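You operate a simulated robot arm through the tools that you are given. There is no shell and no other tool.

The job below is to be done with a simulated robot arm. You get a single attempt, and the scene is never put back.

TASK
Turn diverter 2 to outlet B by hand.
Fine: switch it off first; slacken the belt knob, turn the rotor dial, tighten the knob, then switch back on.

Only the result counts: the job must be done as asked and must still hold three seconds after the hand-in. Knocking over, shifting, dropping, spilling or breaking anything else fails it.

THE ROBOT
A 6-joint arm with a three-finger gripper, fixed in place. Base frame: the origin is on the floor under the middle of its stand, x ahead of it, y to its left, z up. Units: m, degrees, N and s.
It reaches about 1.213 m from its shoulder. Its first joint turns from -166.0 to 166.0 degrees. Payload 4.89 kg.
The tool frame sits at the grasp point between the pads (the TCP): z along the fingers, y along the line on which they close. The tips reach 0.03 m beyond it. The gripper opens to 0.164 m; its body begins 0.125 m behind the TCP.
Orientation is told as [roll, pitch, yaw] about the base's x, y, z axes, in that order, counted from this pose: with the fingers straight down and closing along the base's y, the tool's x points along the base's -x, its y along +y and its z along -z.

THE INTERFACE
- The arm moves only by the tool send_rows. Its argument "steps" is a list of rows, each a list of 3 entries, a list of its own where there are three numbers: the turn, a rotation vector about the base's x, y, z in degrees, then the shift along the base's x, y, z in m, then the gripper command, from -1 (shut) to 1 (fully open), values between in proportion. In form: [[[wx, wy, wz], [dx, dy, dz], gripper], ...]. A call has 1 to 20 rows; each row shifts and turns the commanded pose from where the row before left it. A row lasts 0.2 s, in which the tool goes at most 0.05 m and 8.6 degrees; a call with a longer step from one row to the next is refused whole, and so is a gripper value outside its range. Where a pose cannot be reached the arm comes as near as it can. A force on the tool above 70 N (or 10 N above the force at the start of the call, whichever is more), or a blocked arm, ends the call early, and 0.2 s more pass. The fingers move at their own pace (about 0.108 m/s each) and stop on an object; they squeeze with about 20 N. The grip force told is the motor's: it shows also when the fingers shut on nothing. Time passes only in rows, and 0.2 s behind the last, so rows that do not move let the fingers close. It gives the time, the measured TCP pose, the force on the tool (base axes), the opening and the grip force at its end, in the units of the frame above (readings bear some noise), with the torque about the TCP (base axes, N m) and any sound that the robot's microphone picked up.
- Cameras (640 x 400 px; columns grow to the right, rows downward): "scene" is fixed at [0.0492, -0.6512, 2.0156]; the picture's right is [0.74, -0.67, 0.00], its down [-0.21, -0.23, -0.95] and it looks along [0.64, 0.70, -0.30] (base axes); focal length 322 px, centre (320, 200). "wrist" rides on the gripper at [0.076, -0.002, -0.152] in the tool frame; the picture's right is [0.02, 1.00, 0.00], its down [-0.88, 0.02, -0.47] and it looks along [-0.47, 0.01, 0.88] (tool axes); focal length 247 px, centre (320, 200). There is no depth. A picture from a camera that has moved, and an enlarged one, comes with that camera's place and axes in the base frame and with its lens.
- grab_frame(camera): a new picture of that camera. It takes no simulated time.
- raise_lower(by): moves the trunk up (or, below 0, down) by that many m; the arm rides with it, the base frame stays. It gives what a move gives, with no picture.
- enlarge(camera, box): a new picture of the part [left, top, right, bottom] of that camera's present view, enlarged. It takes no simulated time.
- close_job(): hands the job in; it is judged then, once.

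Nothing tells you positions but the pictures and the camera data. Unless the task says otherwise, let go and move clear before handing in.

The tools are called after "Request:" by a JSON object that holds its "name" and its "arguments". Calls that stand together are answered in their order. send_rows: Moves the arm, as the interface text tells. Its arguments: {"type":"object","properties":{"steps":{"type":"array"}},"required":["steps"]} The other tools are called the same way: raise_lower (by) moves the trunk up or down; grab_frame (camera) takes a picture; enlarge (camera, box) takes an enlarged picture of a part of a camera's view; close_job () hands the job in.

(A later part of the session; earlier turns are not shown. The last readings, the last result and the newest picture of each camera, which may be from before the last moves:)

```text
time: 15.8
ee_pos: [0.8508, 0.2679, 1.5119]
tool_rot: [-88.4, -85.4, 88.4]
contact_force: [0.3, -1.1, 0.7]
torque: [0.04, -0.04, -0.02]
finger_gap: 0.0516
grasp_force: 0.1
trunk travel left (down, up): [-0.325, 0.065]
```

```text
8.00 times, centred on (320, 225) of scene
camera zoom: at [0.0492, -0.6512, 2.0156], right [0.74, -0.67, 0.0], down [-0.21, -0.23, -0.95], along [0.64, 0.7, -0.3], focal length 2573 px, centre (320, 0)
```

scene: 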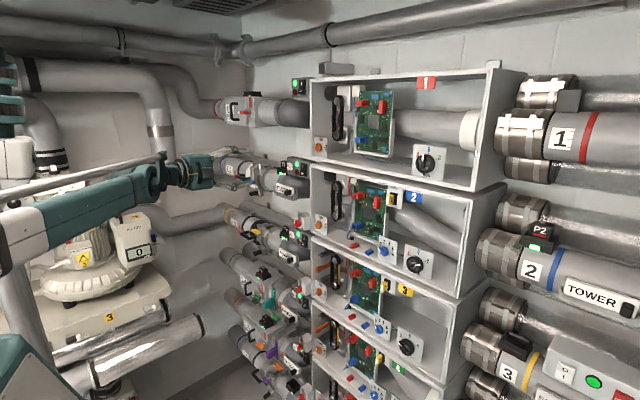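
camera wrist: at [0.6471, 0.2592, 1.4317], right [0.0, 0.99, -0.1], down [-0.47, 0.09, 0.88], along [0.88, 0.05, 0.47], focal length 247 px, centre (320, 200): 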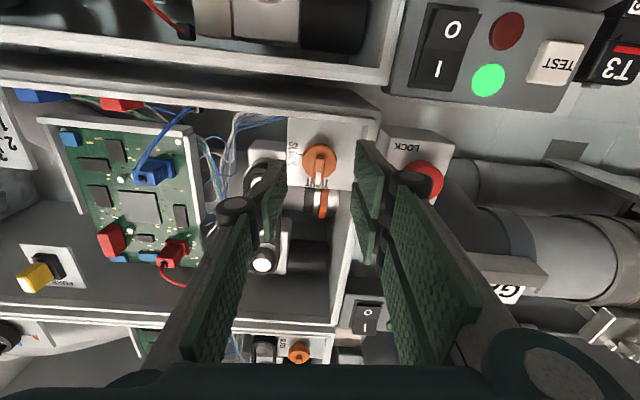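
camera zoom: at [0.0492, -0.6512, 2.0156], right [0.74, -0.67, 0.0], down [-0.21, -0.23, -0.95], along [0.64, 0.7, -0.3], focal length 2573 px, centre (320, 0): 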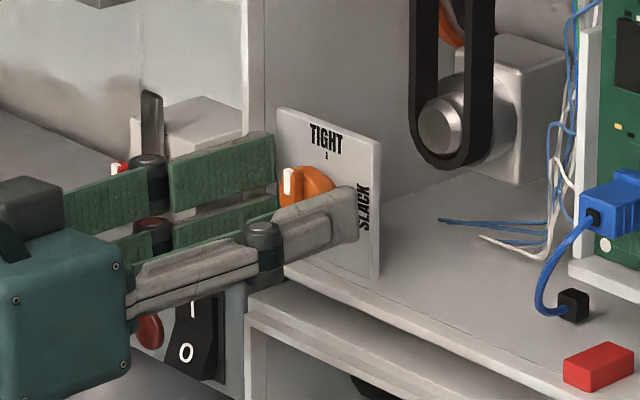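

The tips overlap the disc; a 2.5 mm downward tweak centres it, then I'll close on the knob.

Request:
{"name": "send_rows", "arguments": {"steps": [[[0, 0, 0], [0.0, 0.0005, -0.0025], -0.37], [[0, 0, 0], [0, 0, 0], -1], [[0, 0, 0], [0, 0, 0], -1], [[0, 0, 0], [0, 0, 0], -1]]}}

Request:
{"name": "enlarge", "arguments": {"camera": "wrist", "box": [250, 100, 410, 220]}}

Request:
{"name": "enlarge", "arguments": {"camera": "scene", "box": [290, 200, 350, 250]}}

```text
time: 16.8
ee_pos: [0.8515, 0.2689, 1.5102]
tool_rot: [-88.2, -85.4, 88.3]
contact_force: [2.5, 6.3, 0.9]
torque: [0.02, 0.0, 0.14]
finger_gap: 0.0332
grasp_force: 45.5
trunk travel left (down, up): [-0.325, 0.065]
```

```text
3.33 times, centred on (330, 160) of wrist
camera zoom: at [0.6987, 0.2588, 1.4333], right [0.0, 0.99, -0.1], down [-0.47, 0.09, 0.88], along [0.88, 0.05, 0.47], focal length 823 px, centre (287, 333)
```

zoom: 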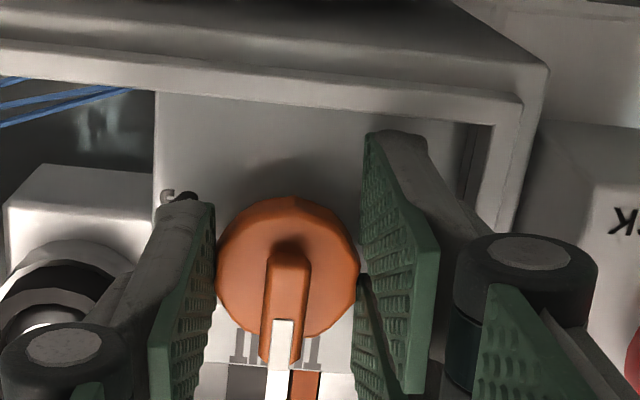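

```text
8.00 times, centred on (320, 225) of scene
camera zoom: at [0.0492, -0.6512, 2.0156], right [0.74, -0.67, 0.0], down [-0.21, -0.23, -0.95], along [0.64, 0.7, -0.3], focal length 2573 px, centre (320, 0)
```

zoom: 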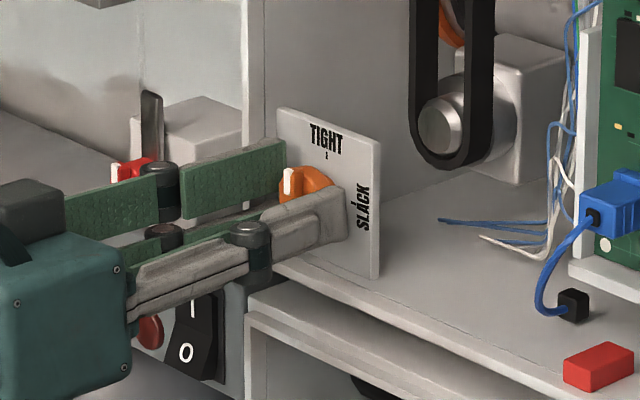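

The fingers hold the disc (gap 33 mm). Now turn it clockwise toward SLACK (+ about x), first part way to check it follows.

Request:
{"name": "send_rows", "arguments": {"steps": [[[7, 0, 0], [0, 0, 0], -1], [[8, 0, 0], [0, 0, 0], -1], [[8, 0, 0], [0, 0, 0], -1], [[8, 0, 0], [0, 0, 0], -1]]}}

Request:
{"name": "grab_frame", "arguments": {"camera": "wrist"}}

Request:
{"name": "enlarge", "arguments": {"camera": "scene", "box": [290, 200, 350, 250]}}

```text
time: 17.8
ee_pos: [0.8515, 0.268, 1.5092]
tool_rot: [89.9, -63.6, -89.6]
contact_force: [-2.0, 15.4, -6.0]
torque: [-0.34, 0.04, 0.41]
finger_gap: 0.0333
grasp_force: 45.2
trunk travel left (down, up): [-0.325, 0.065]
```

```text
taken
camera wrist: at [0.6987, 0.3, 1.4403], right [0.0, 0.91, 0.43], down [-0.47, -0.38, 0.8], along [0.88, -0.2, 0.43], focal length 247 px, centre (320, 200)
```

wrist: 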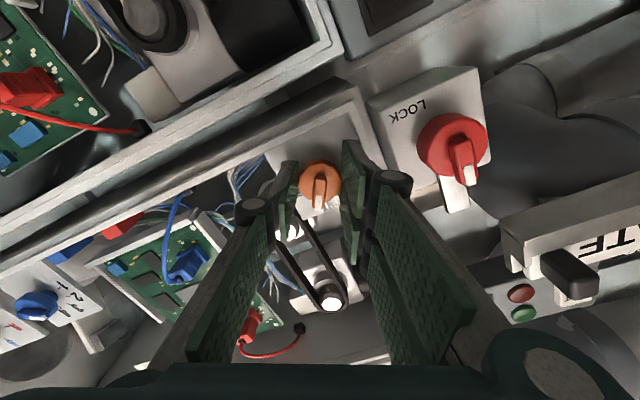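

```text
8.00 times, centred on (320, 225) of scene
camera zoom: at [0.0492, -0.6512, 2.0156], right [0.74, -0.67, 0.0], down [-0.21, -0.23, -0.95], along [0.64, 0.7, -0.3], focal length 2573 px, centre (320, 0)
```

zoom: 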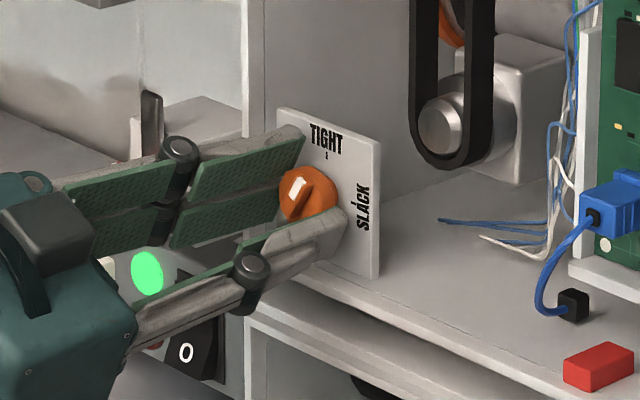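

The knob follows the grip (about 31° so far, heading to SLACK). I continue the remaining ~59°.

Request:
{"name": "send_rows", "arguments": {"steps": [[[8, 0, 0], [0, 0, 0], -1], [[8, 0, 0], [0, 0, 0], -1], [[8, 0, 0], [0, 0, 0], -1], [[8, 0, 0], [0, 0, 0], -1], [[8, 0, 0], [0, 0, 0], -1], [[8, 0, 0], [0, 0, 0], -1], [[6, 0, 0], [0, 0, 0], -1]]}}

Request:
{"name": "grab_frame", "arguments": {"camera": "wrist"}}

Request:
{"name": "enlarge", "arguments": {"camera": "scene", "box": [290, 200, 350, 250]}}

```text
time: 18.4
ee_pos: [0.853, 0.2743, 1.507]
tool_rot: [89.7, -48.3, -89.2]
contact_force: [8.7, 16.4, -43.5]
torque: [-5.85, 0.58, 3.62]
finger_gap: 0.0352
grasp_force: 44.9
trunk travel left (down, up): [-0.325, 0.065]
stopped in row 3: the force on the tool passed its limit at 84 N (the readings are from after the stop); the commanded pose is now the measured one
```

```text
taken
camera wrist: at [0.6994, 0.3201, 1.4477], right [-0.01, 0.76, 0.65], down [-0.47, -0.58, 0.67], along [0.89, -0.3, 0.36], focal length 247 px, centre (320, 200)
```

wrist: 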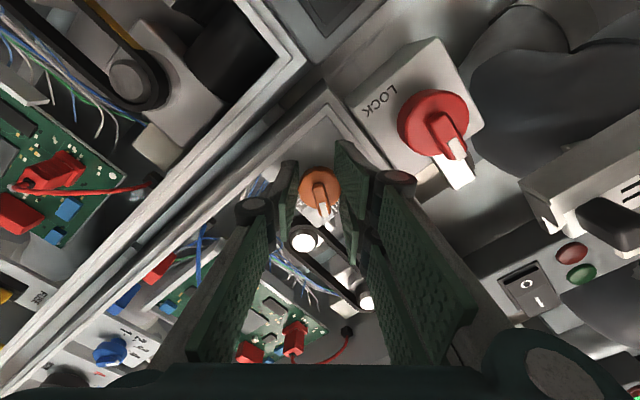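

```text
8.00 times, centred on (320, 225) of scene
camera zoom: at [0.0492, -0.6512, 2.0156], right [0.74, -0.67, 0.0], down [-0.21, -0.23, -0.95], along [0.64, 0.7, -0.3], focal length 2573 px, centre (320, 0)
```

zoom: 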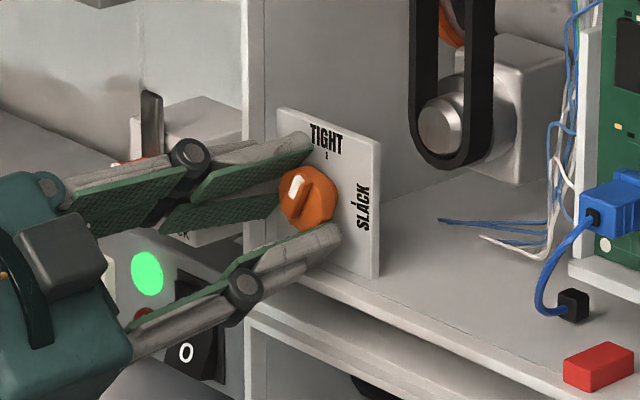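

Something blocked the turn at roll ≈42° (84 N). I'll zoom in to find what touches before moving anything.

Request:
{"name": "enlarge", "arguments": {"camera": "wrist", "box": [230, 110, 430, 250]}}

Request:
{"name": "enlarge", "arguments": {"camera": "scene", "box": [306, 206, 340, 236]}}

Request:
{"name": "enlarge", "arguments": {"camera": "scene", "box": [200, 160, 360, 270]}}

```text
2.86 times, centred on (330, 180) of wrist
camera zoom: at [0.6994, 0.3201, 1.4477], right [-0.01, 0.76, 0.65], down [-0.47, -0.58, 0.67], along [0.89, -0.3, 0.36], focal length 706 px, centre (291, 257)
```

zoom: 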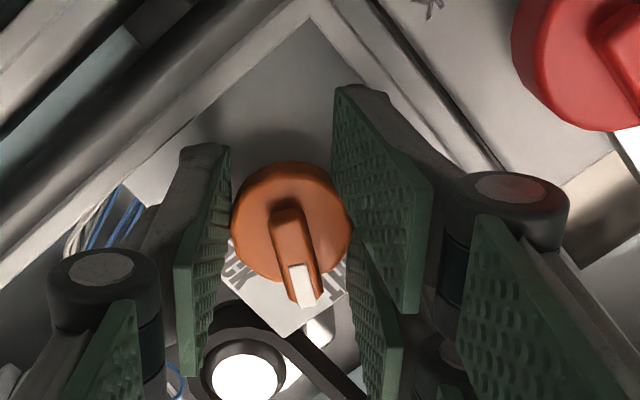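

```text
13.33 times, centred on (323, 221) of scene
camera zoom: at [0.0492, -0.6512, 2.0156], right [0.74, -0.67, 0.0], down [-0.21, -0.23, -0.95], along [0.64, 0.7, -0.3], focal length 4288 px, centre (280, -80)
```

zoom: 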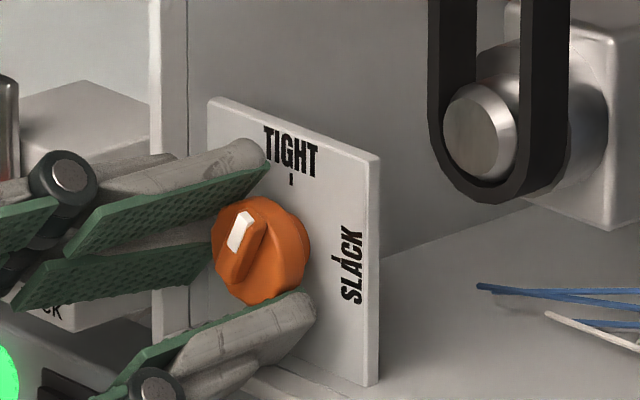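

```text
3.64 times, centred on (280, 215) of scene
camera zoom: at [0.0492, -0.6512, 2.0156], right [0.74, -0.67, 0.0], down [-0.21, -0.23, -0.95], along [0.64, 0.7, -0.3], focal length 1170 px, centre (466, 146)
```

zoom: 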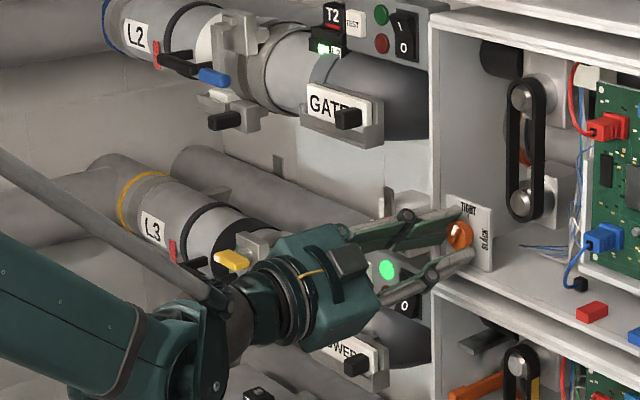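

The knob itself stands at about 31° while the gripper went on to 42°, so something jammed. I'll look at the LOCK knob area next to the finger knuckles.

Request:
{"name": "enlarge", "arguments": {"camera": "scene", "box": [285, 205, 325, 240]}}

Request:
{"name": "enlarge", "arguments": {"camera": "wrist", "box": [330, 70, 500, 220]}}

```text
11.43 times, centred on (305, 222) of scene
camera zoom: at [0.0492, -0.6512, 2.0156], right [0.74, -0.67, 0.0], down [-0.21, -0.23, -0.95], along [0.64, 0.7, -0.3], focal length 3676 px, centre (491, -57)
```

zoom: 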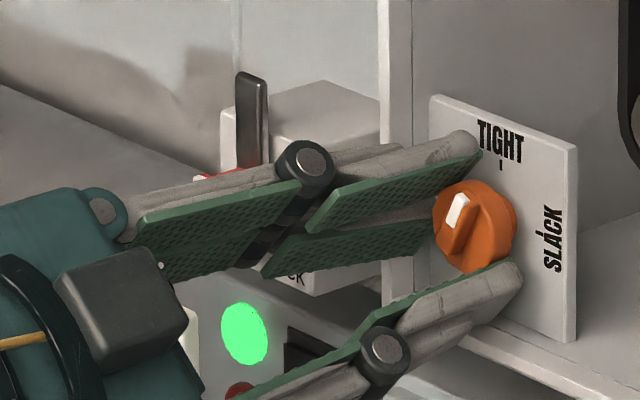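

```text
2.67 times, centred on (415, 145) of wrist
camera zoom: at [0.6994, 0.3201, 1.4477], right [-0.01, 0.76, 0.65], down [-0.47, -0.58, 0.67], along [0.89, -0.3, 0.36], focal length 659 px, centre (67, 347)
```

zoom: 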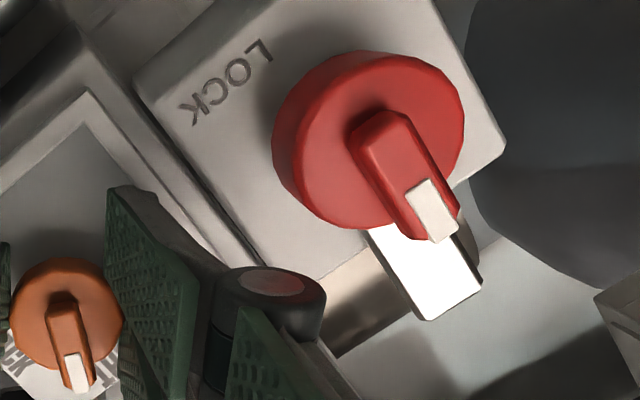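

I can't see a clear obstruction, so I'll release the knob, back off a few cm and test the roll in free air.

Request:
{"name": "send_rows", "arguments": {"steps": [[[0, 0, 0], [0, 0, 0], -0.37], [[0, 0, 0], [0, 0, 0], -0.37], [[0, 0, 0], [-0.02, -0.003, 0], -0.37], [[0, 0, 0], [-0.04, 0, 0], -0.37], [[0, 0, 0], [-0.04, 0, 0], -0.37]]}}

Request:
{"name": "enlarge", "arguments": {"camera": "scene", "box": [285, 205, 345, 245]}}

Request:
{"name": "grab_frame", "arguments": {"camera": "wrist"}}

```text
time: 18.8
ee_pos: [0.8536, 0.2699, 1.5042]
tool_rot: [89.7, -48.4, -89.2]
contact_force: [13.9, 3.7, -51.6]
torque: [-5.89, 0.12, 1.71]
finger_gap: 0.0412
grasp_force: 0.0
trunk travel left (down, up): [-0.325, 0.065]
stopped in row 1: the force on the tool passed its limit at 73 N (the readings are from after the stop); the commanded pose is now the measured one
```

```text
10.00 times, centred on (315, 225) of scene
camera zoom: at [0.0492, -0.6512, 2.0156], right [0.74, -0.67, 0.0], down [-0.21, -0.23, -0.95], along [0.64, 0.7, -0.3], focal length 3216 px, centre (370, -50)
```

zoom: 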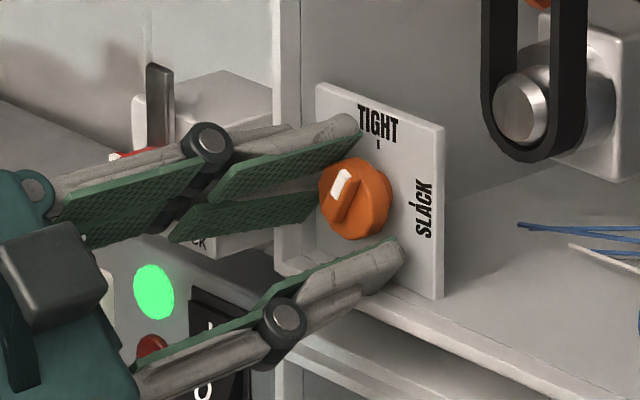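

```text
taken
camera wrist: at [0.6993, 0.318, 1.446], right [0.0, 0.76, 0.65], down [-0.47, -0.57, 0.67], along [0.89, -0.3, 0.36], focal length 247 px, centre (320, 200)
```

wrist: 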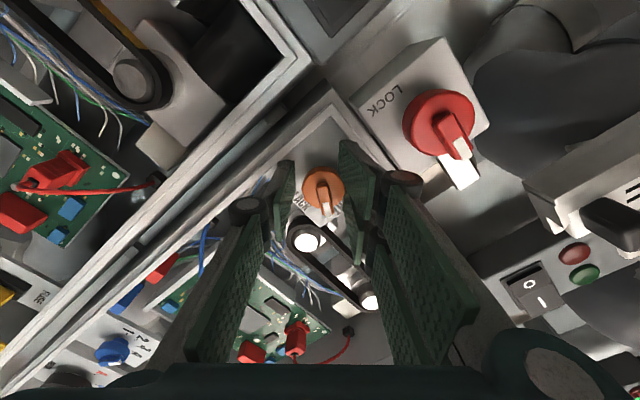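

A contact force (about -50 N in z, -5.9 Nm about x) persists even with the knob released, so another part of the gripper is wedged. I'll relieve it gently by rolling back slightly with the gap held as is.

Request:
{"name": "send_rows", "arguments": {"steps": [[[-3, 0, 0], [0, 0, 0], -0.5], [[-4, 0, 0], [0, 0, 0.001], -0.5]]}}

Request:
{"name": "enlarge", "arguments": {"camera": "scene", "box": [285, 205, 345, 245]}}

```text
time: 19.4
ee_pos: [0.8526, 0.2693, 1.509]
tool_rot: [89.6, -55.2, -89.3]
contact_force: [31.8, 2.6, 1.3]
torque: [-3.7, 3.11, 0.43]
finger_gap: 0.0441
grasp_force: 1.1
trunk travel left (down, up): [-0.325, 0.065]
```

```text
10.00 times, centred on (315, 225) of scene
camera zoom: at [0.0492, -0.6512, 2.0156], right [0.74, -0.67, 0.0], down [-0.21, -0.23, -0.95], along [0.64, 0.7, -0.3], focal length 3216 px, centre (370, -50)
```

zoom: 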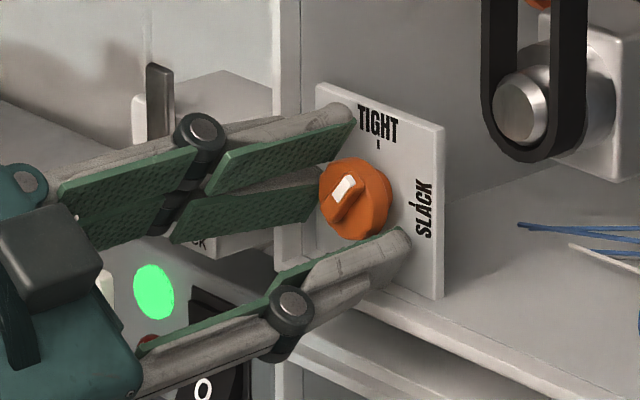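

The z force has vanished but an x force and axial torque remain; I'll ease straight back a few millimetres.

Request:
{"name": "send_rows", "arguments": {"steps": [[[-3, 0, 0], [-0.003, 0, 0], -0.5], [[0, 0, 0], [-0.004, 0, 0], -0.5]]}}

Request:
{"name": "grab_frame", "arguments": {"camera": "wrist"}}

Request:
{"name": "enlarge", "arguments": {"camera": "scene", "box": [285, 205, 345, 245]}}

```text
time: 19.9
ee_pos: [0.8501, 0.2652, 1.508]
tool_rot: [89.6, -58.3, -89.6]
contact_force: [32.3, 0.8, 4.7]
torque: [-2.29, 1.17, -0.85]
finger_gap: 0.0429
grasp_force: 1.4
trunk travel left (down, up): [-0.325, 0.065]
stopped in row 2: the force on the tool passed its limit at 76 N (the readings are from after the stop); the commanded pose is now the measured one
```

```text
taken
camera wrist: at [0.698, 0.3036, 1.4424], right [0.0, 0.86, 0.51], down [-0.47, -0.45, 0.76], along [0.88, -0.24, 0.4], focal length 247 px, centre (320, 200)
```

wrist: 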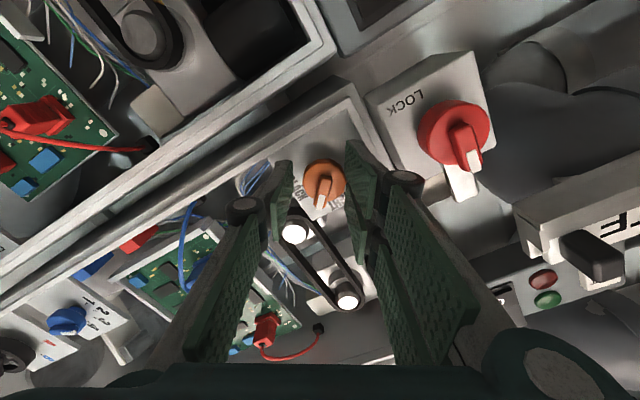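

```text
10.00 times, centred on (315, 225) of scene
camera zoom: at [0.0492, -0.6512, 2.0156], right [0.74, -0.67, 0.0], down [-0.21, -0.23, -0.95], along [0.64, 0.7, -0.3], focal length 3216 px, centre (370, -50)
```

zoom: 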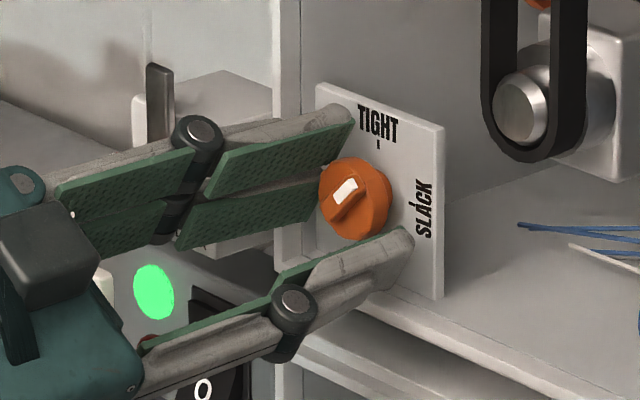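

Request:
{"name": "enlarge", "arguments": {"camera": "wrist", "box": [260, 120, 440, 240]}}

Request:
{"name": "enlarge", "arguments": {"camera": "wrist", "box": [290, 130, 370, 200]}}

Request:
{"name": "enlarge", "arguments": {"camera": "scene", "box": [308, 206, 336, 236]}}

Request:
{"name": "grab_frame", "arguments": {"camera": "scene"}}

```text
3.33 times, centred on (350, 180) of wrist
camera zoom: at [0.698, 0.3036, 1.4424], right [0.0, 0.86, 0.51], down [-0.47, -0.45, 0.76], along [0.88, -0.24, 0.4], focal length 823 px, centre (220, 267)
```

zoom: 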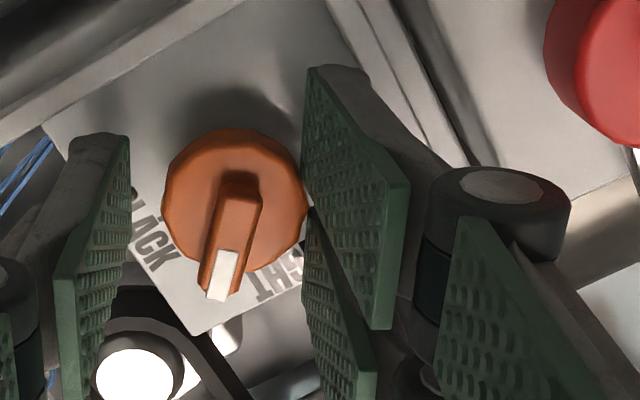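

```text
5.71 times, centred on (330, 165) of wrist
camera zoom: at [0.698, 0.3036, 1.4424], right [0.0, 0.86, 0.51], down [-0.47, -0.45, 0.76], along [0.88, -0.24, 0.4], focal length 1411 px, centre (263, 400)
```

zoom: 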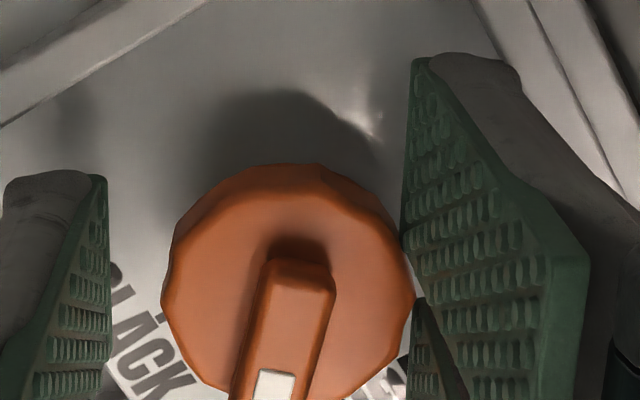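

```text
13.33 times, centred on (322, 221) of scene
camera zoom: at [0.0492, -0.6512, 2.0156], right [0.74, -0.67, 0.0], down [-0.21, -0.23, -0.95], along [0.64, 0.7, -0.3], focal length 4288 px, centre (293, -80)
```

zoom: 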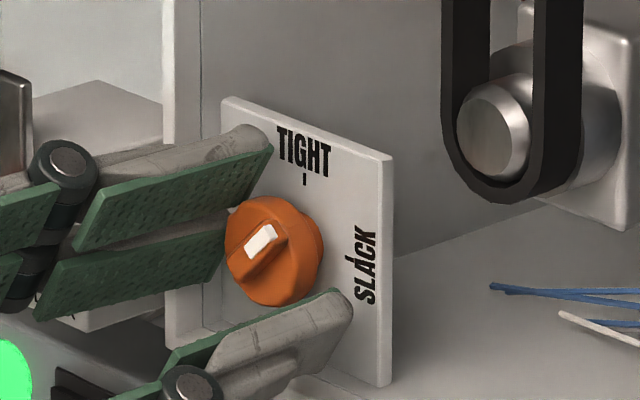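

```text
taken
```

scene: 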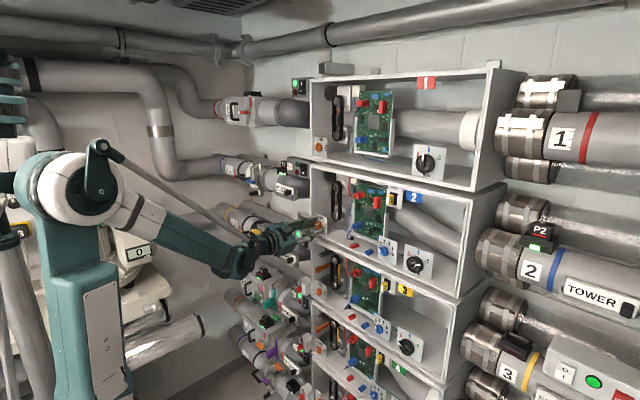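

The pair of fingers appears wedged between the knob and the box's left wall (their outer corner sweeps past the wall inner edge when rolled). I'll roll back further toward the insertion angle, where it was free, and then withdraw.

Request:
{"name": "send_rows", "arguments": {"steps": [[[-4, 0, 0], [0, 0, 0], -0.45], [[-4, 0, 0], [0, 0, 0], -0.42], [[-4, 0, 0], [0, 0, 0], -0.4]]}}

Request:
{"name": "enlarge", "arguments": {"camera": "wrist", "box": [260, 120, 440, 240]}}

```text
time: 20.7
ee_pos: [0.8433, 0.2678, 1.5103]
tool_rot: [89.7, -70.2, -89.7]
contact_force: [-24.0, -0.4, 5.7]
torque: [0.28, 0.22, 1.09]
finger_gap: 0.0512
grasp_force: 1.8
trunk travel left (down, up): [-0.325, 0.065]
```

```text
3.33 times, centred on (350, 180) of wrist
camera zoom: at [0.6914, 0.2899, 1.4371], right [0.0, 0.95, 0.32], down [-0.47, -0.28, 0.84], along [0.88, -0.15, 0.45], focal length 823 px, centre (220, 267)
```

zoom: 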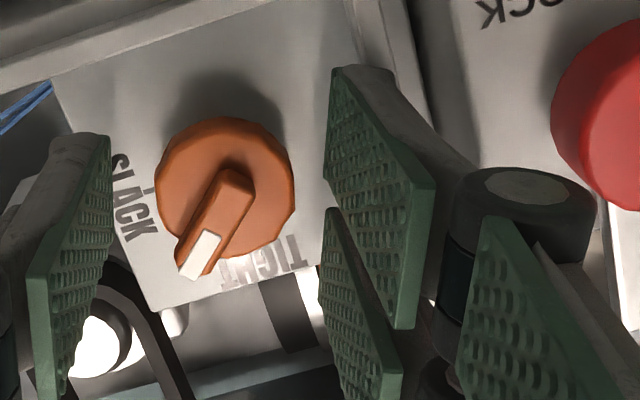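

Request:
{"name": "send_rows", "arguments": {"steps": [[[0, 0, 0], [-0.01, 0, 0], -0.4], [[0, 0, 0], [-0.02, 0, 0], -0.4], [[0, 0, 0], [-0.02, 0, 0], -0.4]]}}

Request:
{"name": "grab_frame", "arguments": {"camera": "wrist"}}

Request:
{"name": "enlarge", "arguments": {"camera": "scene", "box": [285, 200, 345, 245]}}

```text
time: 21.5
ee_pos: [0.7973, 0.267, 1.5098]
tool_rot: [89.6, -70.2, -89.4]
contact_force: [0.5, 0.3, -0.3]
torque: [0.0, -0.02, 0.0]
finger_gap: 0.0491
grasp_force: 0.0
trunk travel left (down, up): [-0.325, 0.065]
```

```text
taken
camera wrist: at [0.6437, 0.2902, 1.4375], right [0.0, 0.95, 0.32], down [-0.47, -0.28, 0.84], along [0.88, -0.15, 0.45], focal length 247 px, centre (320, 200)
```

wrist: 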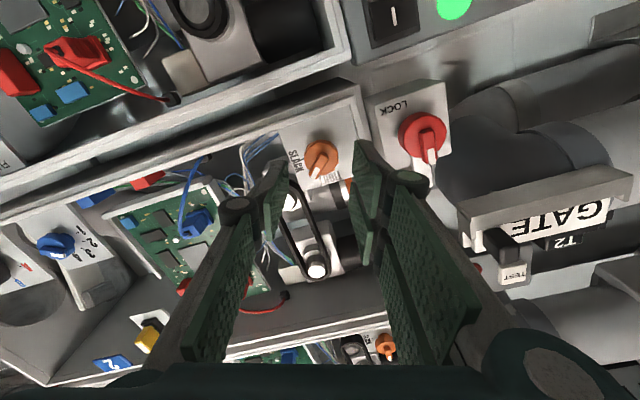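

```text
8.89 times, centred on (315, 222) of scene
camera zoom: at [0.0492, -0.6512, 2.0156], right [0.74, -0.67, 0.0], down [-0.21, -0.23, -0.95], along [0.64, 0.7, -0.3], focal length 2859 px, centre (364, 0)
```

zoom: 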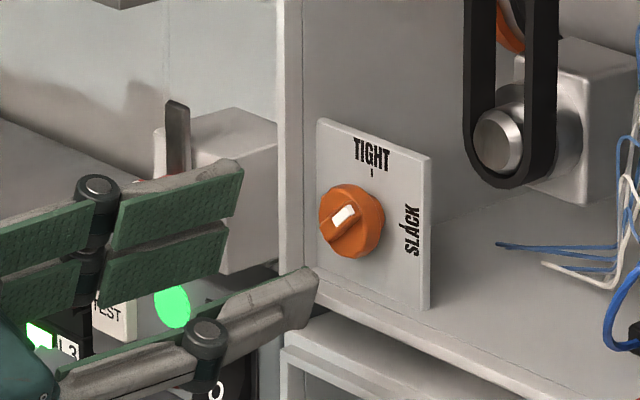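

Free again with zero force, nothing else disturbed; the knob rests about half way (≈45°). I need the exact depth of the box's front edge relative to the knob, so I'll zoom at the lower-left corner from both cameras.

Request:
{"name": "enlarge", "arguments": {"camera": "wrist", "box": [275, 70, 395, 170]}}

Request:
{"name": "enlarge", "arguments": {"camera": "scene", "box": [306, 210, 332, 242]}}

```text
4.00 times, centred on (335, 120) of wrist
camera zoom: at [0.6437, 0.2902, 1.4375], right [0.0, 0.95, 0.32], down [-0.47, -0.28, 0.84], along [0.88, -0.15, 0.45], focal length 988 px, centre (260, 520)
```

zoom: 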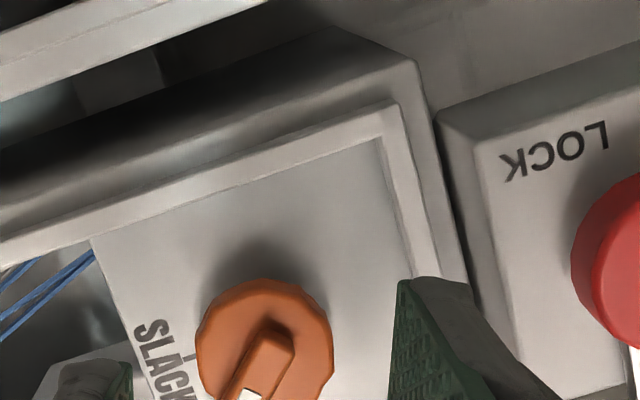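

```text
12.50 times, centred on (319, 226) of scene
camera zoom: at [0.0492, -0.6512, 2.0156], right [0.74, -0.67, 0.0], down [-0.21, -0.23, -0.95], along [0.64, 0.7, -0.3], focal length 4020 px, centre (332, -125)
```

zoom: 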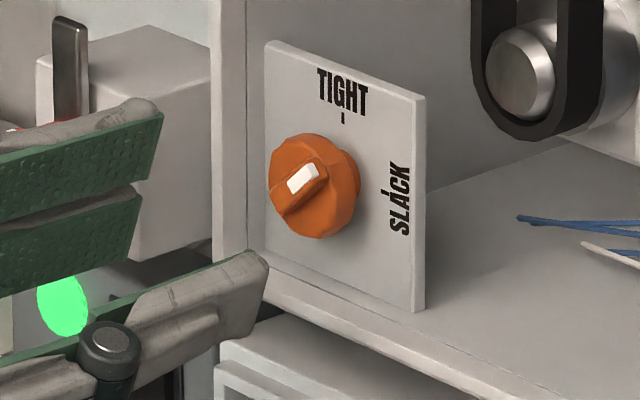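

The box's front plane is at about x=0.8735, nearly flush with the disc face, while the raised bar stands ~6 mm proud of it. So I should grip the bar instead of the disc, with tips just at the front plane. First I'll test in free air how far the roll can go.

Request:
{"name": "send_rows", "arguments": {"steps": [[[0, 0, 0], [-0.03, 0, 0], -0.4], [[8, 0, 0], [-0.03, 0, 0], -0.4], [[8, 0, 0], [0, 0, 0], -0.4], [[8, 0, 0], [0, 0, 0], -0.4], [[8, 0, 0], [0, 0, 0], -0.4], [[8, 0, 0], [0, 0, 0], -0.4], [[8, 0, 0], [0, 0, 0], -0.4], [[8, 0, 0], [0, 0, 0], -0.4], [[8, 0, 0], [0, 0, 0], -0.4], [[6, 0, 0], [0, 0, 0], -0.4]]}}

Request:
{"name": "grab_frame", "arguments": {"camera": "wrist"}}

```text
time: 23.7
ee_pos: [0.7413, 0.261, 1.5093]
tool_rot: [86.7, -2.1, -89.2]
contact_force: [0.9, 0.0, 0.1]
torque: [-0.01, 0.0, -0.03]
finger_gap: 0.0492
grasp_force: 0.1
out of reach, approached as far as the arm can: row 10
trunk travel left (down, up): [-0.325, 0.065]
```

```text
taken
camera wrist: at [0.5873, 0.3352, 1.5135], right [0.06, 0.06, 1.0], down [-0.46, -0.89, 0.08], along [0.89, -0.46, -0.02], focal length 247 px, centre (320, 200)
```

wrist: 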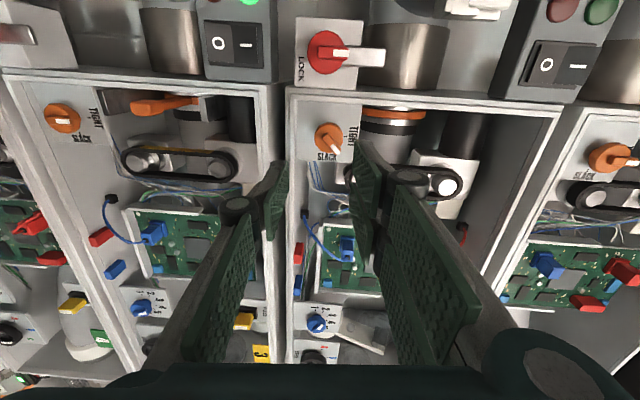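

The roll limit is about +87°. I'll use bar gripping with tool roll matching the bar's angle, so let me measure the bar's angle and depth precisely with zooms.

Request:
{"name": "enlarge", "arguments": {"camera": "wrist", "box": [300, 110, 360, 165]}}

Request:
{"name": "enlarge", "arguments": {"camera": "scene", "box": [312, 216, 328, 232]}}

```text
7.27 times, centred on (330, 138) of wrist
camera zoom: at [0.5873, 0.3352, 1.5135], right [0.06, 0.06, 1.0], down [-0.46, -0.89, 0.08], along [0.89, -0.46, -0.02], focal length 1796 px, centre (247, 654)
```

zoom: 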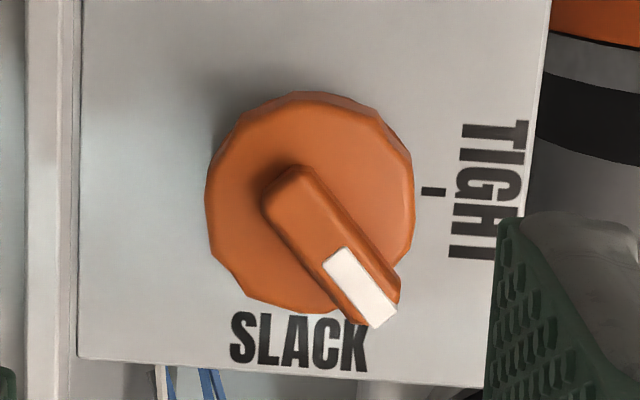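

```text
16.00 times, centred on (320, 224) of scene
camera zoom: at [0.0492, -0.6512, 2.0156], right [0.74, -0.67, 0.0], down [-0.21, -0.23, -0.95], along [0.64, 0.7, -0.3], focal length 5146 px, centre (320, -184)
```

zoom: 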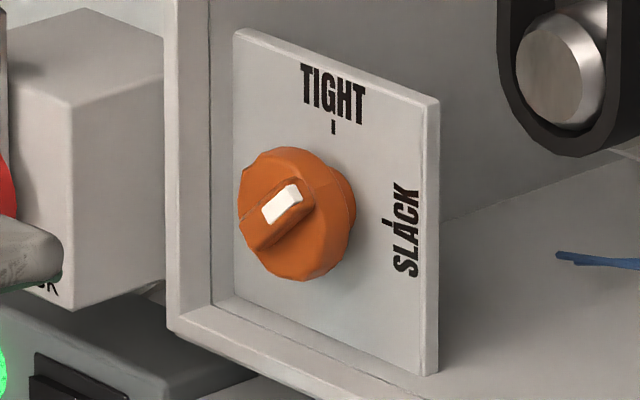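

Request:
{"name": "enlarge", "arguments": {"camera": "wrist", "box": [280, 75, 320, 115]}}

Request:
{"name": "enlarge", "arguments": {"camera": "scene", "box": [307, 224, 321, 238]}}

```text
10.00 times, centred on (300, 95) of wrist
camera zoom: at [0.5873, 0.3352, 1.5135], right [0.06, 0.06, 1.0], down [-0.46, -0.89, 0.08], along [0.89, -0.46, -0.02], focal length 2470 px, centre (520, 1250)
```

zoom: 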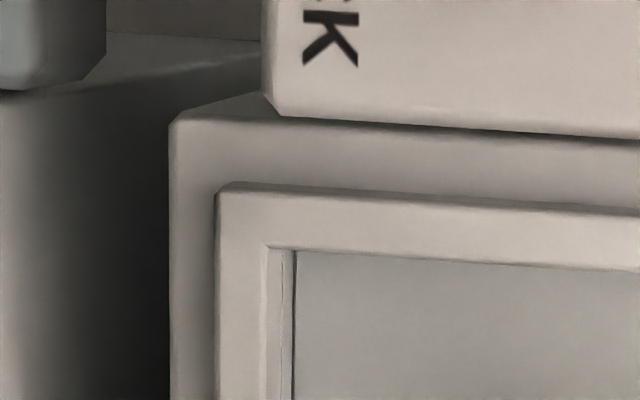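

```text
16.00 times, centred on (314, 231) of scene
camera zoom: at [0.0492, -0.6512, 2.0156], right [0.74, -0.67, 0.0], down [-0.21, -0.23, -0.95], along [0.64, 0.7, -0.3], focal length 5146 px, centre (416, -296)
```

zoom: 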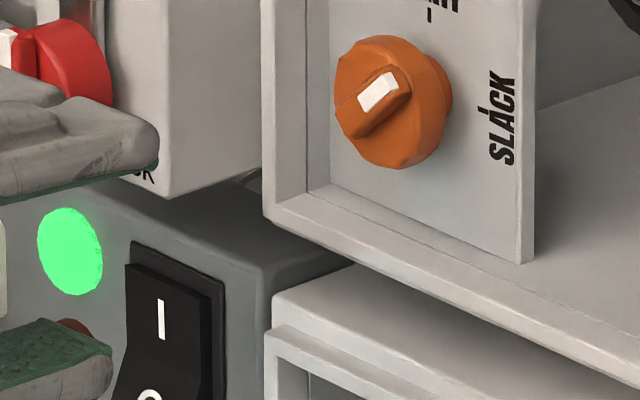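

The front rim of the box is at x≈0.8726, the bar's front face at x≈0.864 (disc face ≈0.8745), axis at y≈0.2674, z≈1.511, bar at ≈47°. I'll level the tool, roll to 47°, set a 3 cm gap and line up in front.

Request:
{"name": "send_rows", "arguments": {"steps": [[[0, -3.3, -0.68], [0, 0.006, 0.0015], -0.634], [[-8.2, 0, 0], [0.01, 0, 0], -0.634], [[-8.2, 0, 0], [0.01, 0, 0], -0.634], [[-8.2, 0, 0], [0.01, 0, 0], -0.634], [[-8.2, 0, 0], [0.01, 0, 0], -0.634], [[-8.2, 0, 0], [0.01, 0, 0], -0.634], [[0, 0, 0], [0.01, 0, 0], -0.634]]}}

Request:
{"name": "enlarge", "arguments": {"camera": "wrist", "box": [260, 120, 400, 220]}}

Request:
{"name": "enlarge", "arguments": {"camera": "scene", "box": [285, 200, 345, 245]}}

```text
time: 25.3
ee_pos: [0.8025, 0.2658, 1.5117]
tool_rot: [87.1, -44.9, -89.1]
contact_force: [0.0, -1.1, 0.6]
torque: [-0.01, 0.0, -0.04]
finger_gap: 0.0302
grasp_force: 0.1
out of reach, approached as far as the arm can: row 1
trunk travel left (down, up): [-0.325, 0.065]
```

```text
4.00 times, centred on (330, 170) of wrist
camera zoom: at [0.6493, 0.3208, 1.4611], right [0.04, 0.72, 0.69], down [-0.46, -0.6, 0.65], along [0.89, -0.35, 0.31], focal length 988 px, centre (280, 320)
```

zoom: 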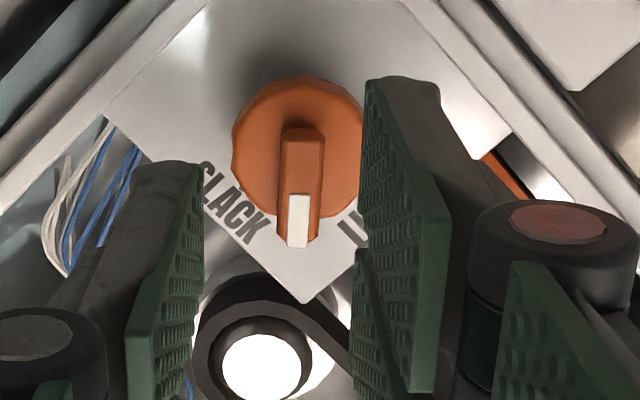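

```text
8.89 times, centred on (315, 222) of scene
camera zoom: at [0.0492, -0.6512, 2.0156], right [0.74, -0.67, 0.0], down [-0.21, -0.23, -0.95], along [0.64, 0.7, -0.3], focal length 2859 px, centre (364, 0)
```

zoom: 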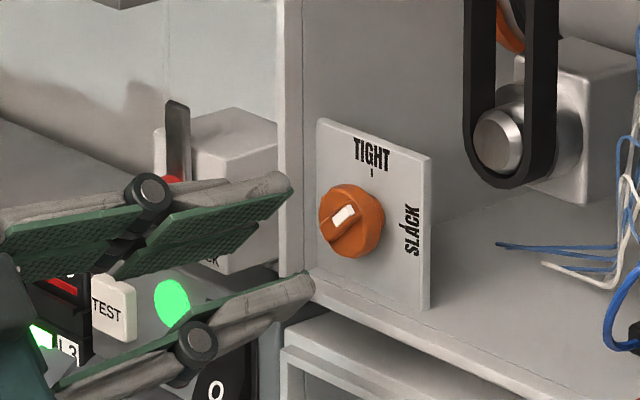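

Row 1 was clipped, leaving a ~2° tilt. I'll correct the tilt and check again.

Request:
{"name": "send_rows", "arguments": {"steps": [[[1.5, -2.05, 1.15], [0, 0.001, -0.0005], -0.634], [[0, 0, 0], [0.0, 0, 0], -0.634]]}}

Request:
{"name": "enlarge", "arguments": {"camera": "wrist", "box": [260, 120, 400, 220]}}

```text
time: 25.9
ee_pos: [0.8015, 0.2666, 1.5108]
tool_rot: [90.0, -43.2, -90.1]
contact_force: [-0.3, -0.4, 0.2]
torque: [0.01, -0.02, 0.0]
finger_gap: 0.03
grasp_force: 0.0
trunk travel left (down, up): [-0.325, 0.065]
```

```text
4.00 times, centred on (330, 170) of wrist
camera zoom: at [0.6495, 0.3202, 1.4564], right [0.0, 0.7, 0.71], down [-0.47, -0.63, 0.62], along [0.88, -0.34, 0.33], focal length 988 px, centre (280, 320)
```

zoom: 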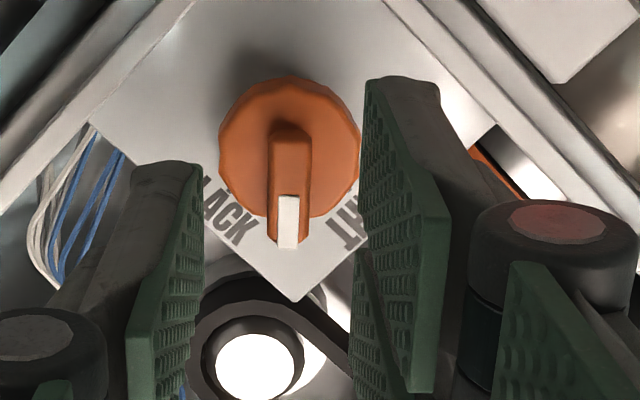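

Well aligned (bar within ~2 mm of the tool axis). Advance so the tips straddle the bar, just short of the disc face and box rim.

Request:
{"name": "send_rows", "arguments": {"steps": [[[0, 0, 0], [0.02, 0.002, 0], -0.634], [[0, 0, 0], [0.01, 0, 0], -0.634], [[0, 0, 0], [0.005, 0, 0], -0.634], [[0, 0, 0], [0.003, 0, 0], -0.634]]}}

Request:
{"name": "enlarge", "arguments": {"camera": "wrist", "box": [260, 120, 400, 220]}}

Request:
{"name": "enlarge", "arguments": {"camera": "scene", "box": [300, 205, 340, 240]}}

```text
time: 26.9
ee_pos: [0.8419, 0.2662, 1.5118]
tool_rot: [90.0, -43.2, -90.2]
contact_force: [-0.1, -0.6, -0.1]
torque: [0.0, 0.0, 0.01]
finger_gap: 0.0298
grasp_force: 0.1
trunk travel left (down, up): [-0.325, 0.065]
```

```text
4.00 times, centred on (330, 170) of wrist
camera zoom: at [0.6885, 0.3215, 1.458], right [0.0, 0.7, 0.71], down [-0.47, -0.63, 0.62], along [0.88, -0.34, 0.33], focal length 988 px, centre (280, 320)
```

zoom: 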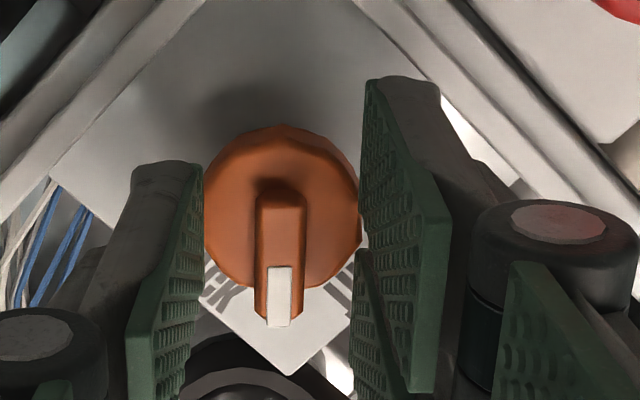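

```text
11.43 times, centred on (320, 222) of scene
camera zoom: at [0.0492, -0.6512, 2.0156], right [0.74, -0.67, 0.0], down [-0.21, -0.23, -0.95], along [0.64, 0.7, -0.3], focal length 3676 px, centre (320, -57)
```

zoom: 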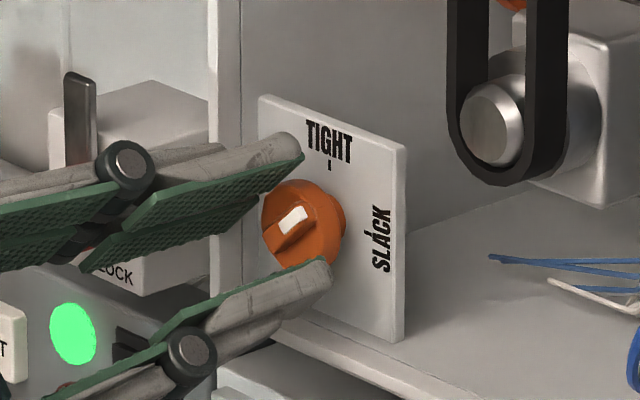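

Tips straddle the bar; now close on it.

Request:
{"name": "send_rows", "arguments": {"steps": [[[0, 0, 0], [0, 0, 0], -1], [[0, 0, 0], [0, 0, 0], -1], [[0, 0, 0], [0, 0, 0], -1]]}}

Request:
{"name": "enlarge", "arguments": {"camera": "wrist", "box": [260, 120, 400, 220]}}

Request:
{"name": "enlarge", "arguments": {"camera": "scene", "box": [300, 205, 340, 240]}}

```text
time: 27.7
ee_pos: [0.8406, 0.2664, 1.5125]
tool_rot: [90.1, -43.2, -90.1]
contact_force: [6.8, 2.6, 6.7]
torque: [-0.03, -0.07, 0.16]
finger_gap: 0.0098
grasp_force: 45.0
trunk travel left (down, up): [-0.325, 0.065]
```

```text
4.00 times, centred on (330, 170) of wrist
camera zoom: at [0.689, 0.3217, 1.4579], right [0.0, 0.7, 0.71], down [-0.47, -0.63, 0.62], along [0.88, -0.34, 0.33], focal length 988 px, centre (280, 320)
```

zoom: 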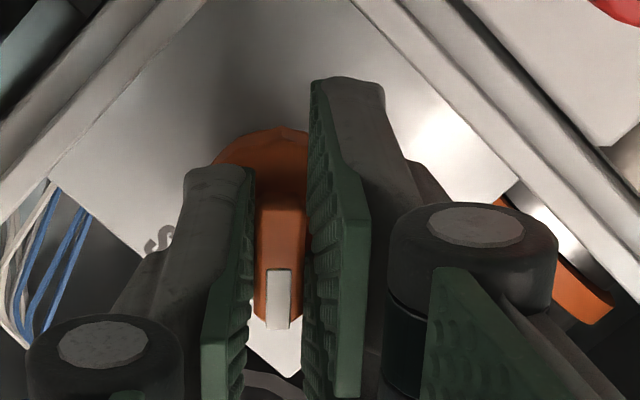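

```text
11.43 times, centred on (320, 222) of scene
camera zoom: at [0.0492, -0.6512, 2.0156], right [0.74, -0.67, 0.0], down [-0.21, -0.23, -0.95], along [0.64, 0.7, -0.3], focal length 3676 px, centre (320, -57)
```

zoom: 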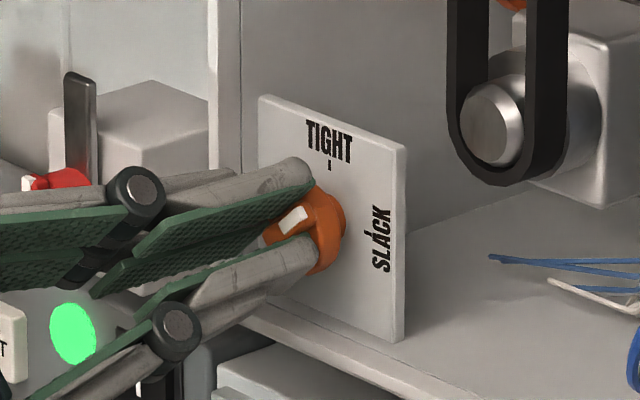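

Bar gripped (gap ~10 mm). Turn toward SLACK.

Request:
{"name": "send_rows", "arguments": {"steps": [[[7, 0, 0], [0, 0, 0], -1], [[7, 0, 0], [0, 0, 0], -1], [[7, 0, 0], [0, 0, 0], -1]]}}

Request:
{"name": "enlarge", "arguments": {"camera": "scene", "box": [300, 205, 340, 240]}}

```text
time: 28.5
ee_pos: [0.8408, 0.2681, 1.5124]
tool_rot: [90.0, -22.2, -90.0]
contact_force: [26.0, 10.8, 49.8]
torque: [-0.02, -1.36, -0.21]
finger_gap: 0.01
grasp_force: 44.8
trunk travel left (down, up): [-0.325, 0.065]
```

```text
11.43 times, centred on (320, 222) of scene
camera zoom: at [0.0492, -0.6512, 2.0156], right [0.74, -0.67, 0.0], down [-0.21, -0.23, -0.95], along [0.64, 0.7, -0.3], focal length 3676 px, centre (320, -57)
```

zoom: 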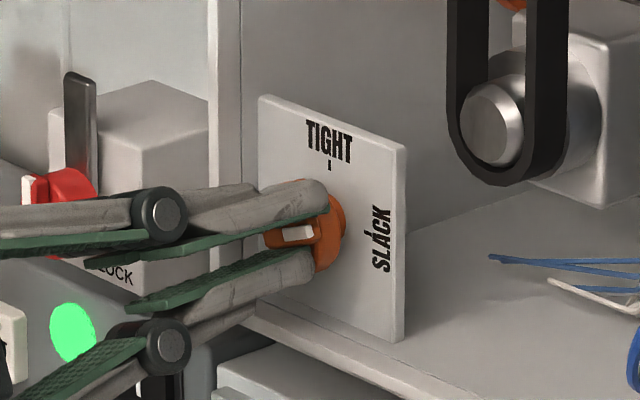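

The knob follows (now ~68°), but a sideways load of ~50 N in z has built up because the TCP is slightly off the knob axis. I'll shift up a little to relieve it before finishing.

Request:
{"name": "send_rows", "arguments": {"steps": [[[0, 0, 0], [0.0005, 0.0003, 0.001], -1], [[0, 0, 0], [0.0005, 0.0002, 0.001], -1]]}}

```text
time: 29.1
ee_pos: [0.8407, 0.2669, 1.5118]
tool_rot: [90.0, -22.3, -90.1]
contact_force: [14.3, 10.6, 26.2]
torque: [-0.04, -0.75, -0.04]
finger_gap: 0.0098
grasp_force: 45.2
trunk travel left (down, up): [-0.325, 0.065]
```

Request:
{"name": "send_rows", "arguments": {"steps": [[[0, 0, 0], [0.0005, 0.0005, 0.001], -1], [[5, 0, 0], [0.0005, 0.0005, 0.001], -1], [[6, 0, 0], [0, 0, 0.0005], -1]]}}

Request:
{"name": "enlarge", "arguments": {"camera": "scene", "box": [300, 205, 340, 240]}}

```text
time: 30.0
ee_pos: [0.8421, 0.2672, 1.5127]
tool_rot: [89.8, -11.3, -90.0]
contact_force: [-5.7, 2.8, -25.2]
torque: [-0.01, 0.54, -0.28]
finger_gap: 0.01
grasp_force: 44.9
trunk travel left (down, up): [-0.325, 0.065]
stopped in row 3: the force on the tool passed its limit at 73 N (the readings are from after the stop); the commanded pose is now the measured one
```

```text
11.43 times, centred on (320, 222) of scene
camera zoom: at [0.0492, -0.6512, 2.0156], right [0.74, -0.67, 0.0], down [-0.21, -0.23, -0.95], along [0.64, 0.7, -0.3], focal length 3676 px, centre (320, -57)
```

zoom: 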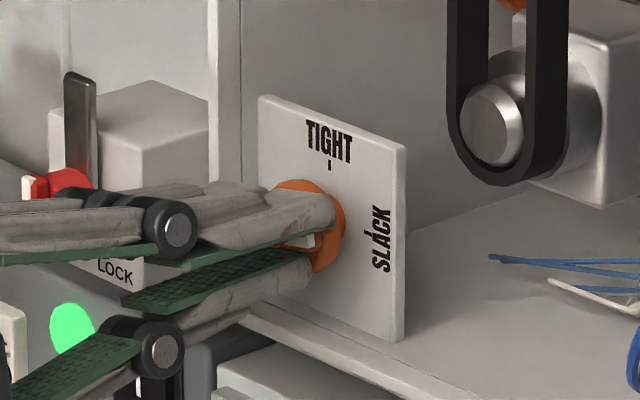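

Request:
{"name": "send_rows", "arguments": {"steps": [[[2, 0, 0], [0, 0, -0.0005], -1], [[2, 0, 0], [0, 0, -0.0005], -1]]}}

```text
time: 30.6
ee_pos: [0.841, 0.2688, 1.5127]
tool_rot: [89.9, -7.2, -89.9]
contact_force: [-9.1, 0.4, -21.0]
torque: [0.02, 0.66, 1.13]
finger_gap: 0.0099
grasp_force: 45.1
trunk travel left (down, up): [-0.325, 0.065]
```

Request:
{"name": "send_rows", "arguments": {"steps": [[[1.5, 0, 0], [0, 0, -0.0005], -1], [[1.5, 0, 0], [0, 0, -0.0005], -1]]}}

Request:
{"name": "enlarge", "arguments": {"camera": "scene", "box": [300, 205, 340, 240]}}

Request:
{"name": "enlarge", "arguments": {"camera": "wrist", "box": [260, 120, 400, 220]}}

```text
time: 31.2
ee_pos: [0.8414, 0.2676, 1.5114]
tool_rot: [88.8, -5.0, -90.0]
contact_force: [-2.1, 5.3, 18.9]
torque: [0.01, -0.66, -1.14]
finger_gap: 0.0099
grasp_force: 45.1
trunk travel left (down, up): [-0.325, 0.065]
```

```text
11.43 times, centred on (320, 222) of scene
camera zoom: at [0.0492, -0.6512, 2.0156], right [0.74, -0.67, 0.0], down [-0.21, -0.23, -0.95], along [0.64, 0.7, -0.3], focal length 3676 px, centre (320, -57)
```

zoom: 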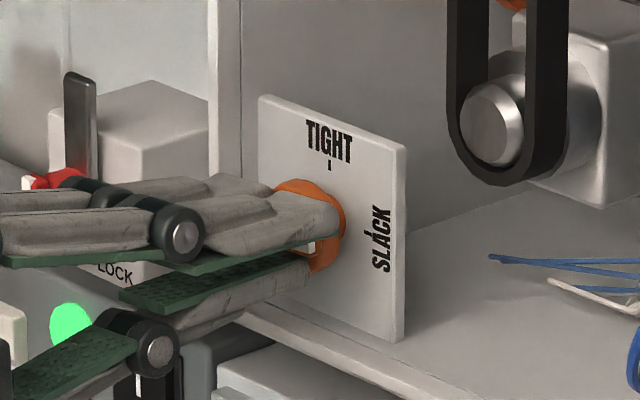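

```text
4.00 times, centred on (330, 170) of wrist
camera zoom: at [0.6889, 0.3428, 1.5072], right [0.02, 0.11, 0.99], down [-0.47, -0.88, 0.11], along [0.88, -0.47, 0.03], focal length 988 px, centre (280, 320)
```

zoom: 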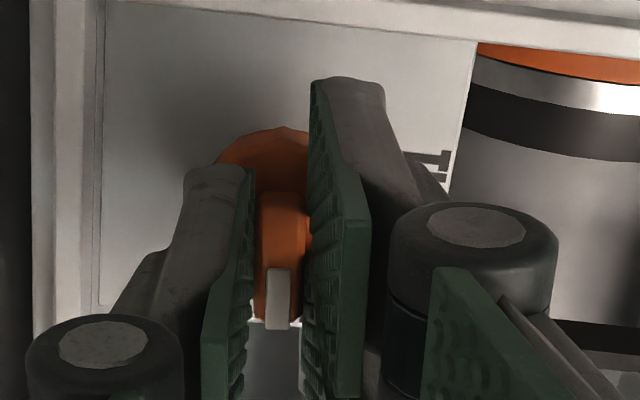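

The bar now stands at about 85°. I'll release, back off slightly and check where the pointer rests.

Request:
{"name": "send_rows", "arguments": {"steps": [[[0, 0, 0], [0, 0, 0], -0.6], [[0, 0, 0], [0, 0, 0], -0.6], [[0, 0, 0], [-0.01, 0, 0], -0.6], [[0, 0, 0], [-0.03, 0, 0], -0.6]]}}

Request:
{"name": "enlarge", "arguments": {"camera": "scene", "box": [300, 205, 340, 240]}}

Request:
{"name": "enlarge", "arguments": {"camera": "wrist", "box": [260, 110, 400, 210]}}

```text
time: 32.2
ee_pos: [0.8048, 0.2674, 1.5095]
tool_rot: [88.5, -5.0, -89.9]
contact_force: [1.3, 0.4, 0.0]
torque: [0.0, -0.05, -0.06]
finger_gap: 0.0327
grasp_force: 0.0
trunk travel left (down, up): [-0.325, 0.065]
```

```text
11.43 times, centred on (320, 222) of scene
camera zoom: at [0.0492, -0.6512, 2.0156], right [0.74, -0.67, 0.0], down [-0.21, -0.23, -0.95], along [0.64, 0.7, -0.3], focal length 3676 px, centre (320, -57)
```

zoom: 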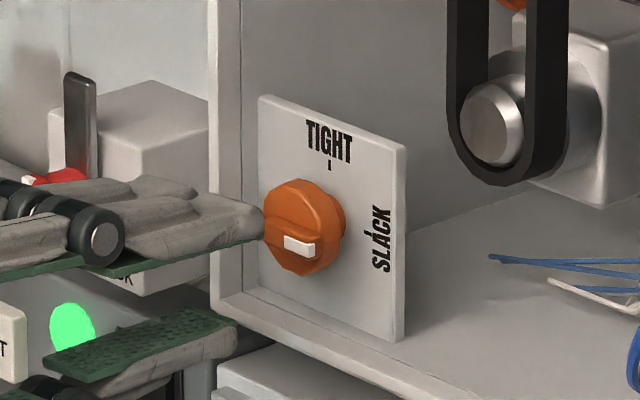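

```text
4.00 times, centred on (330, 160) of wrist
camera zoom: at [0.652, 0.3422, 1.5047], right [0.03, 0.11, 0.99], down [-0.47, -0.88, 0.11], along [0.88, -0.47, 0.03], focal length 988 px, centre (280, 360)
```

zoom: 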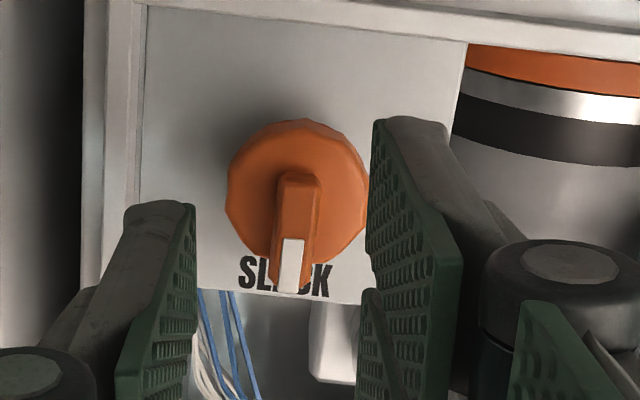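

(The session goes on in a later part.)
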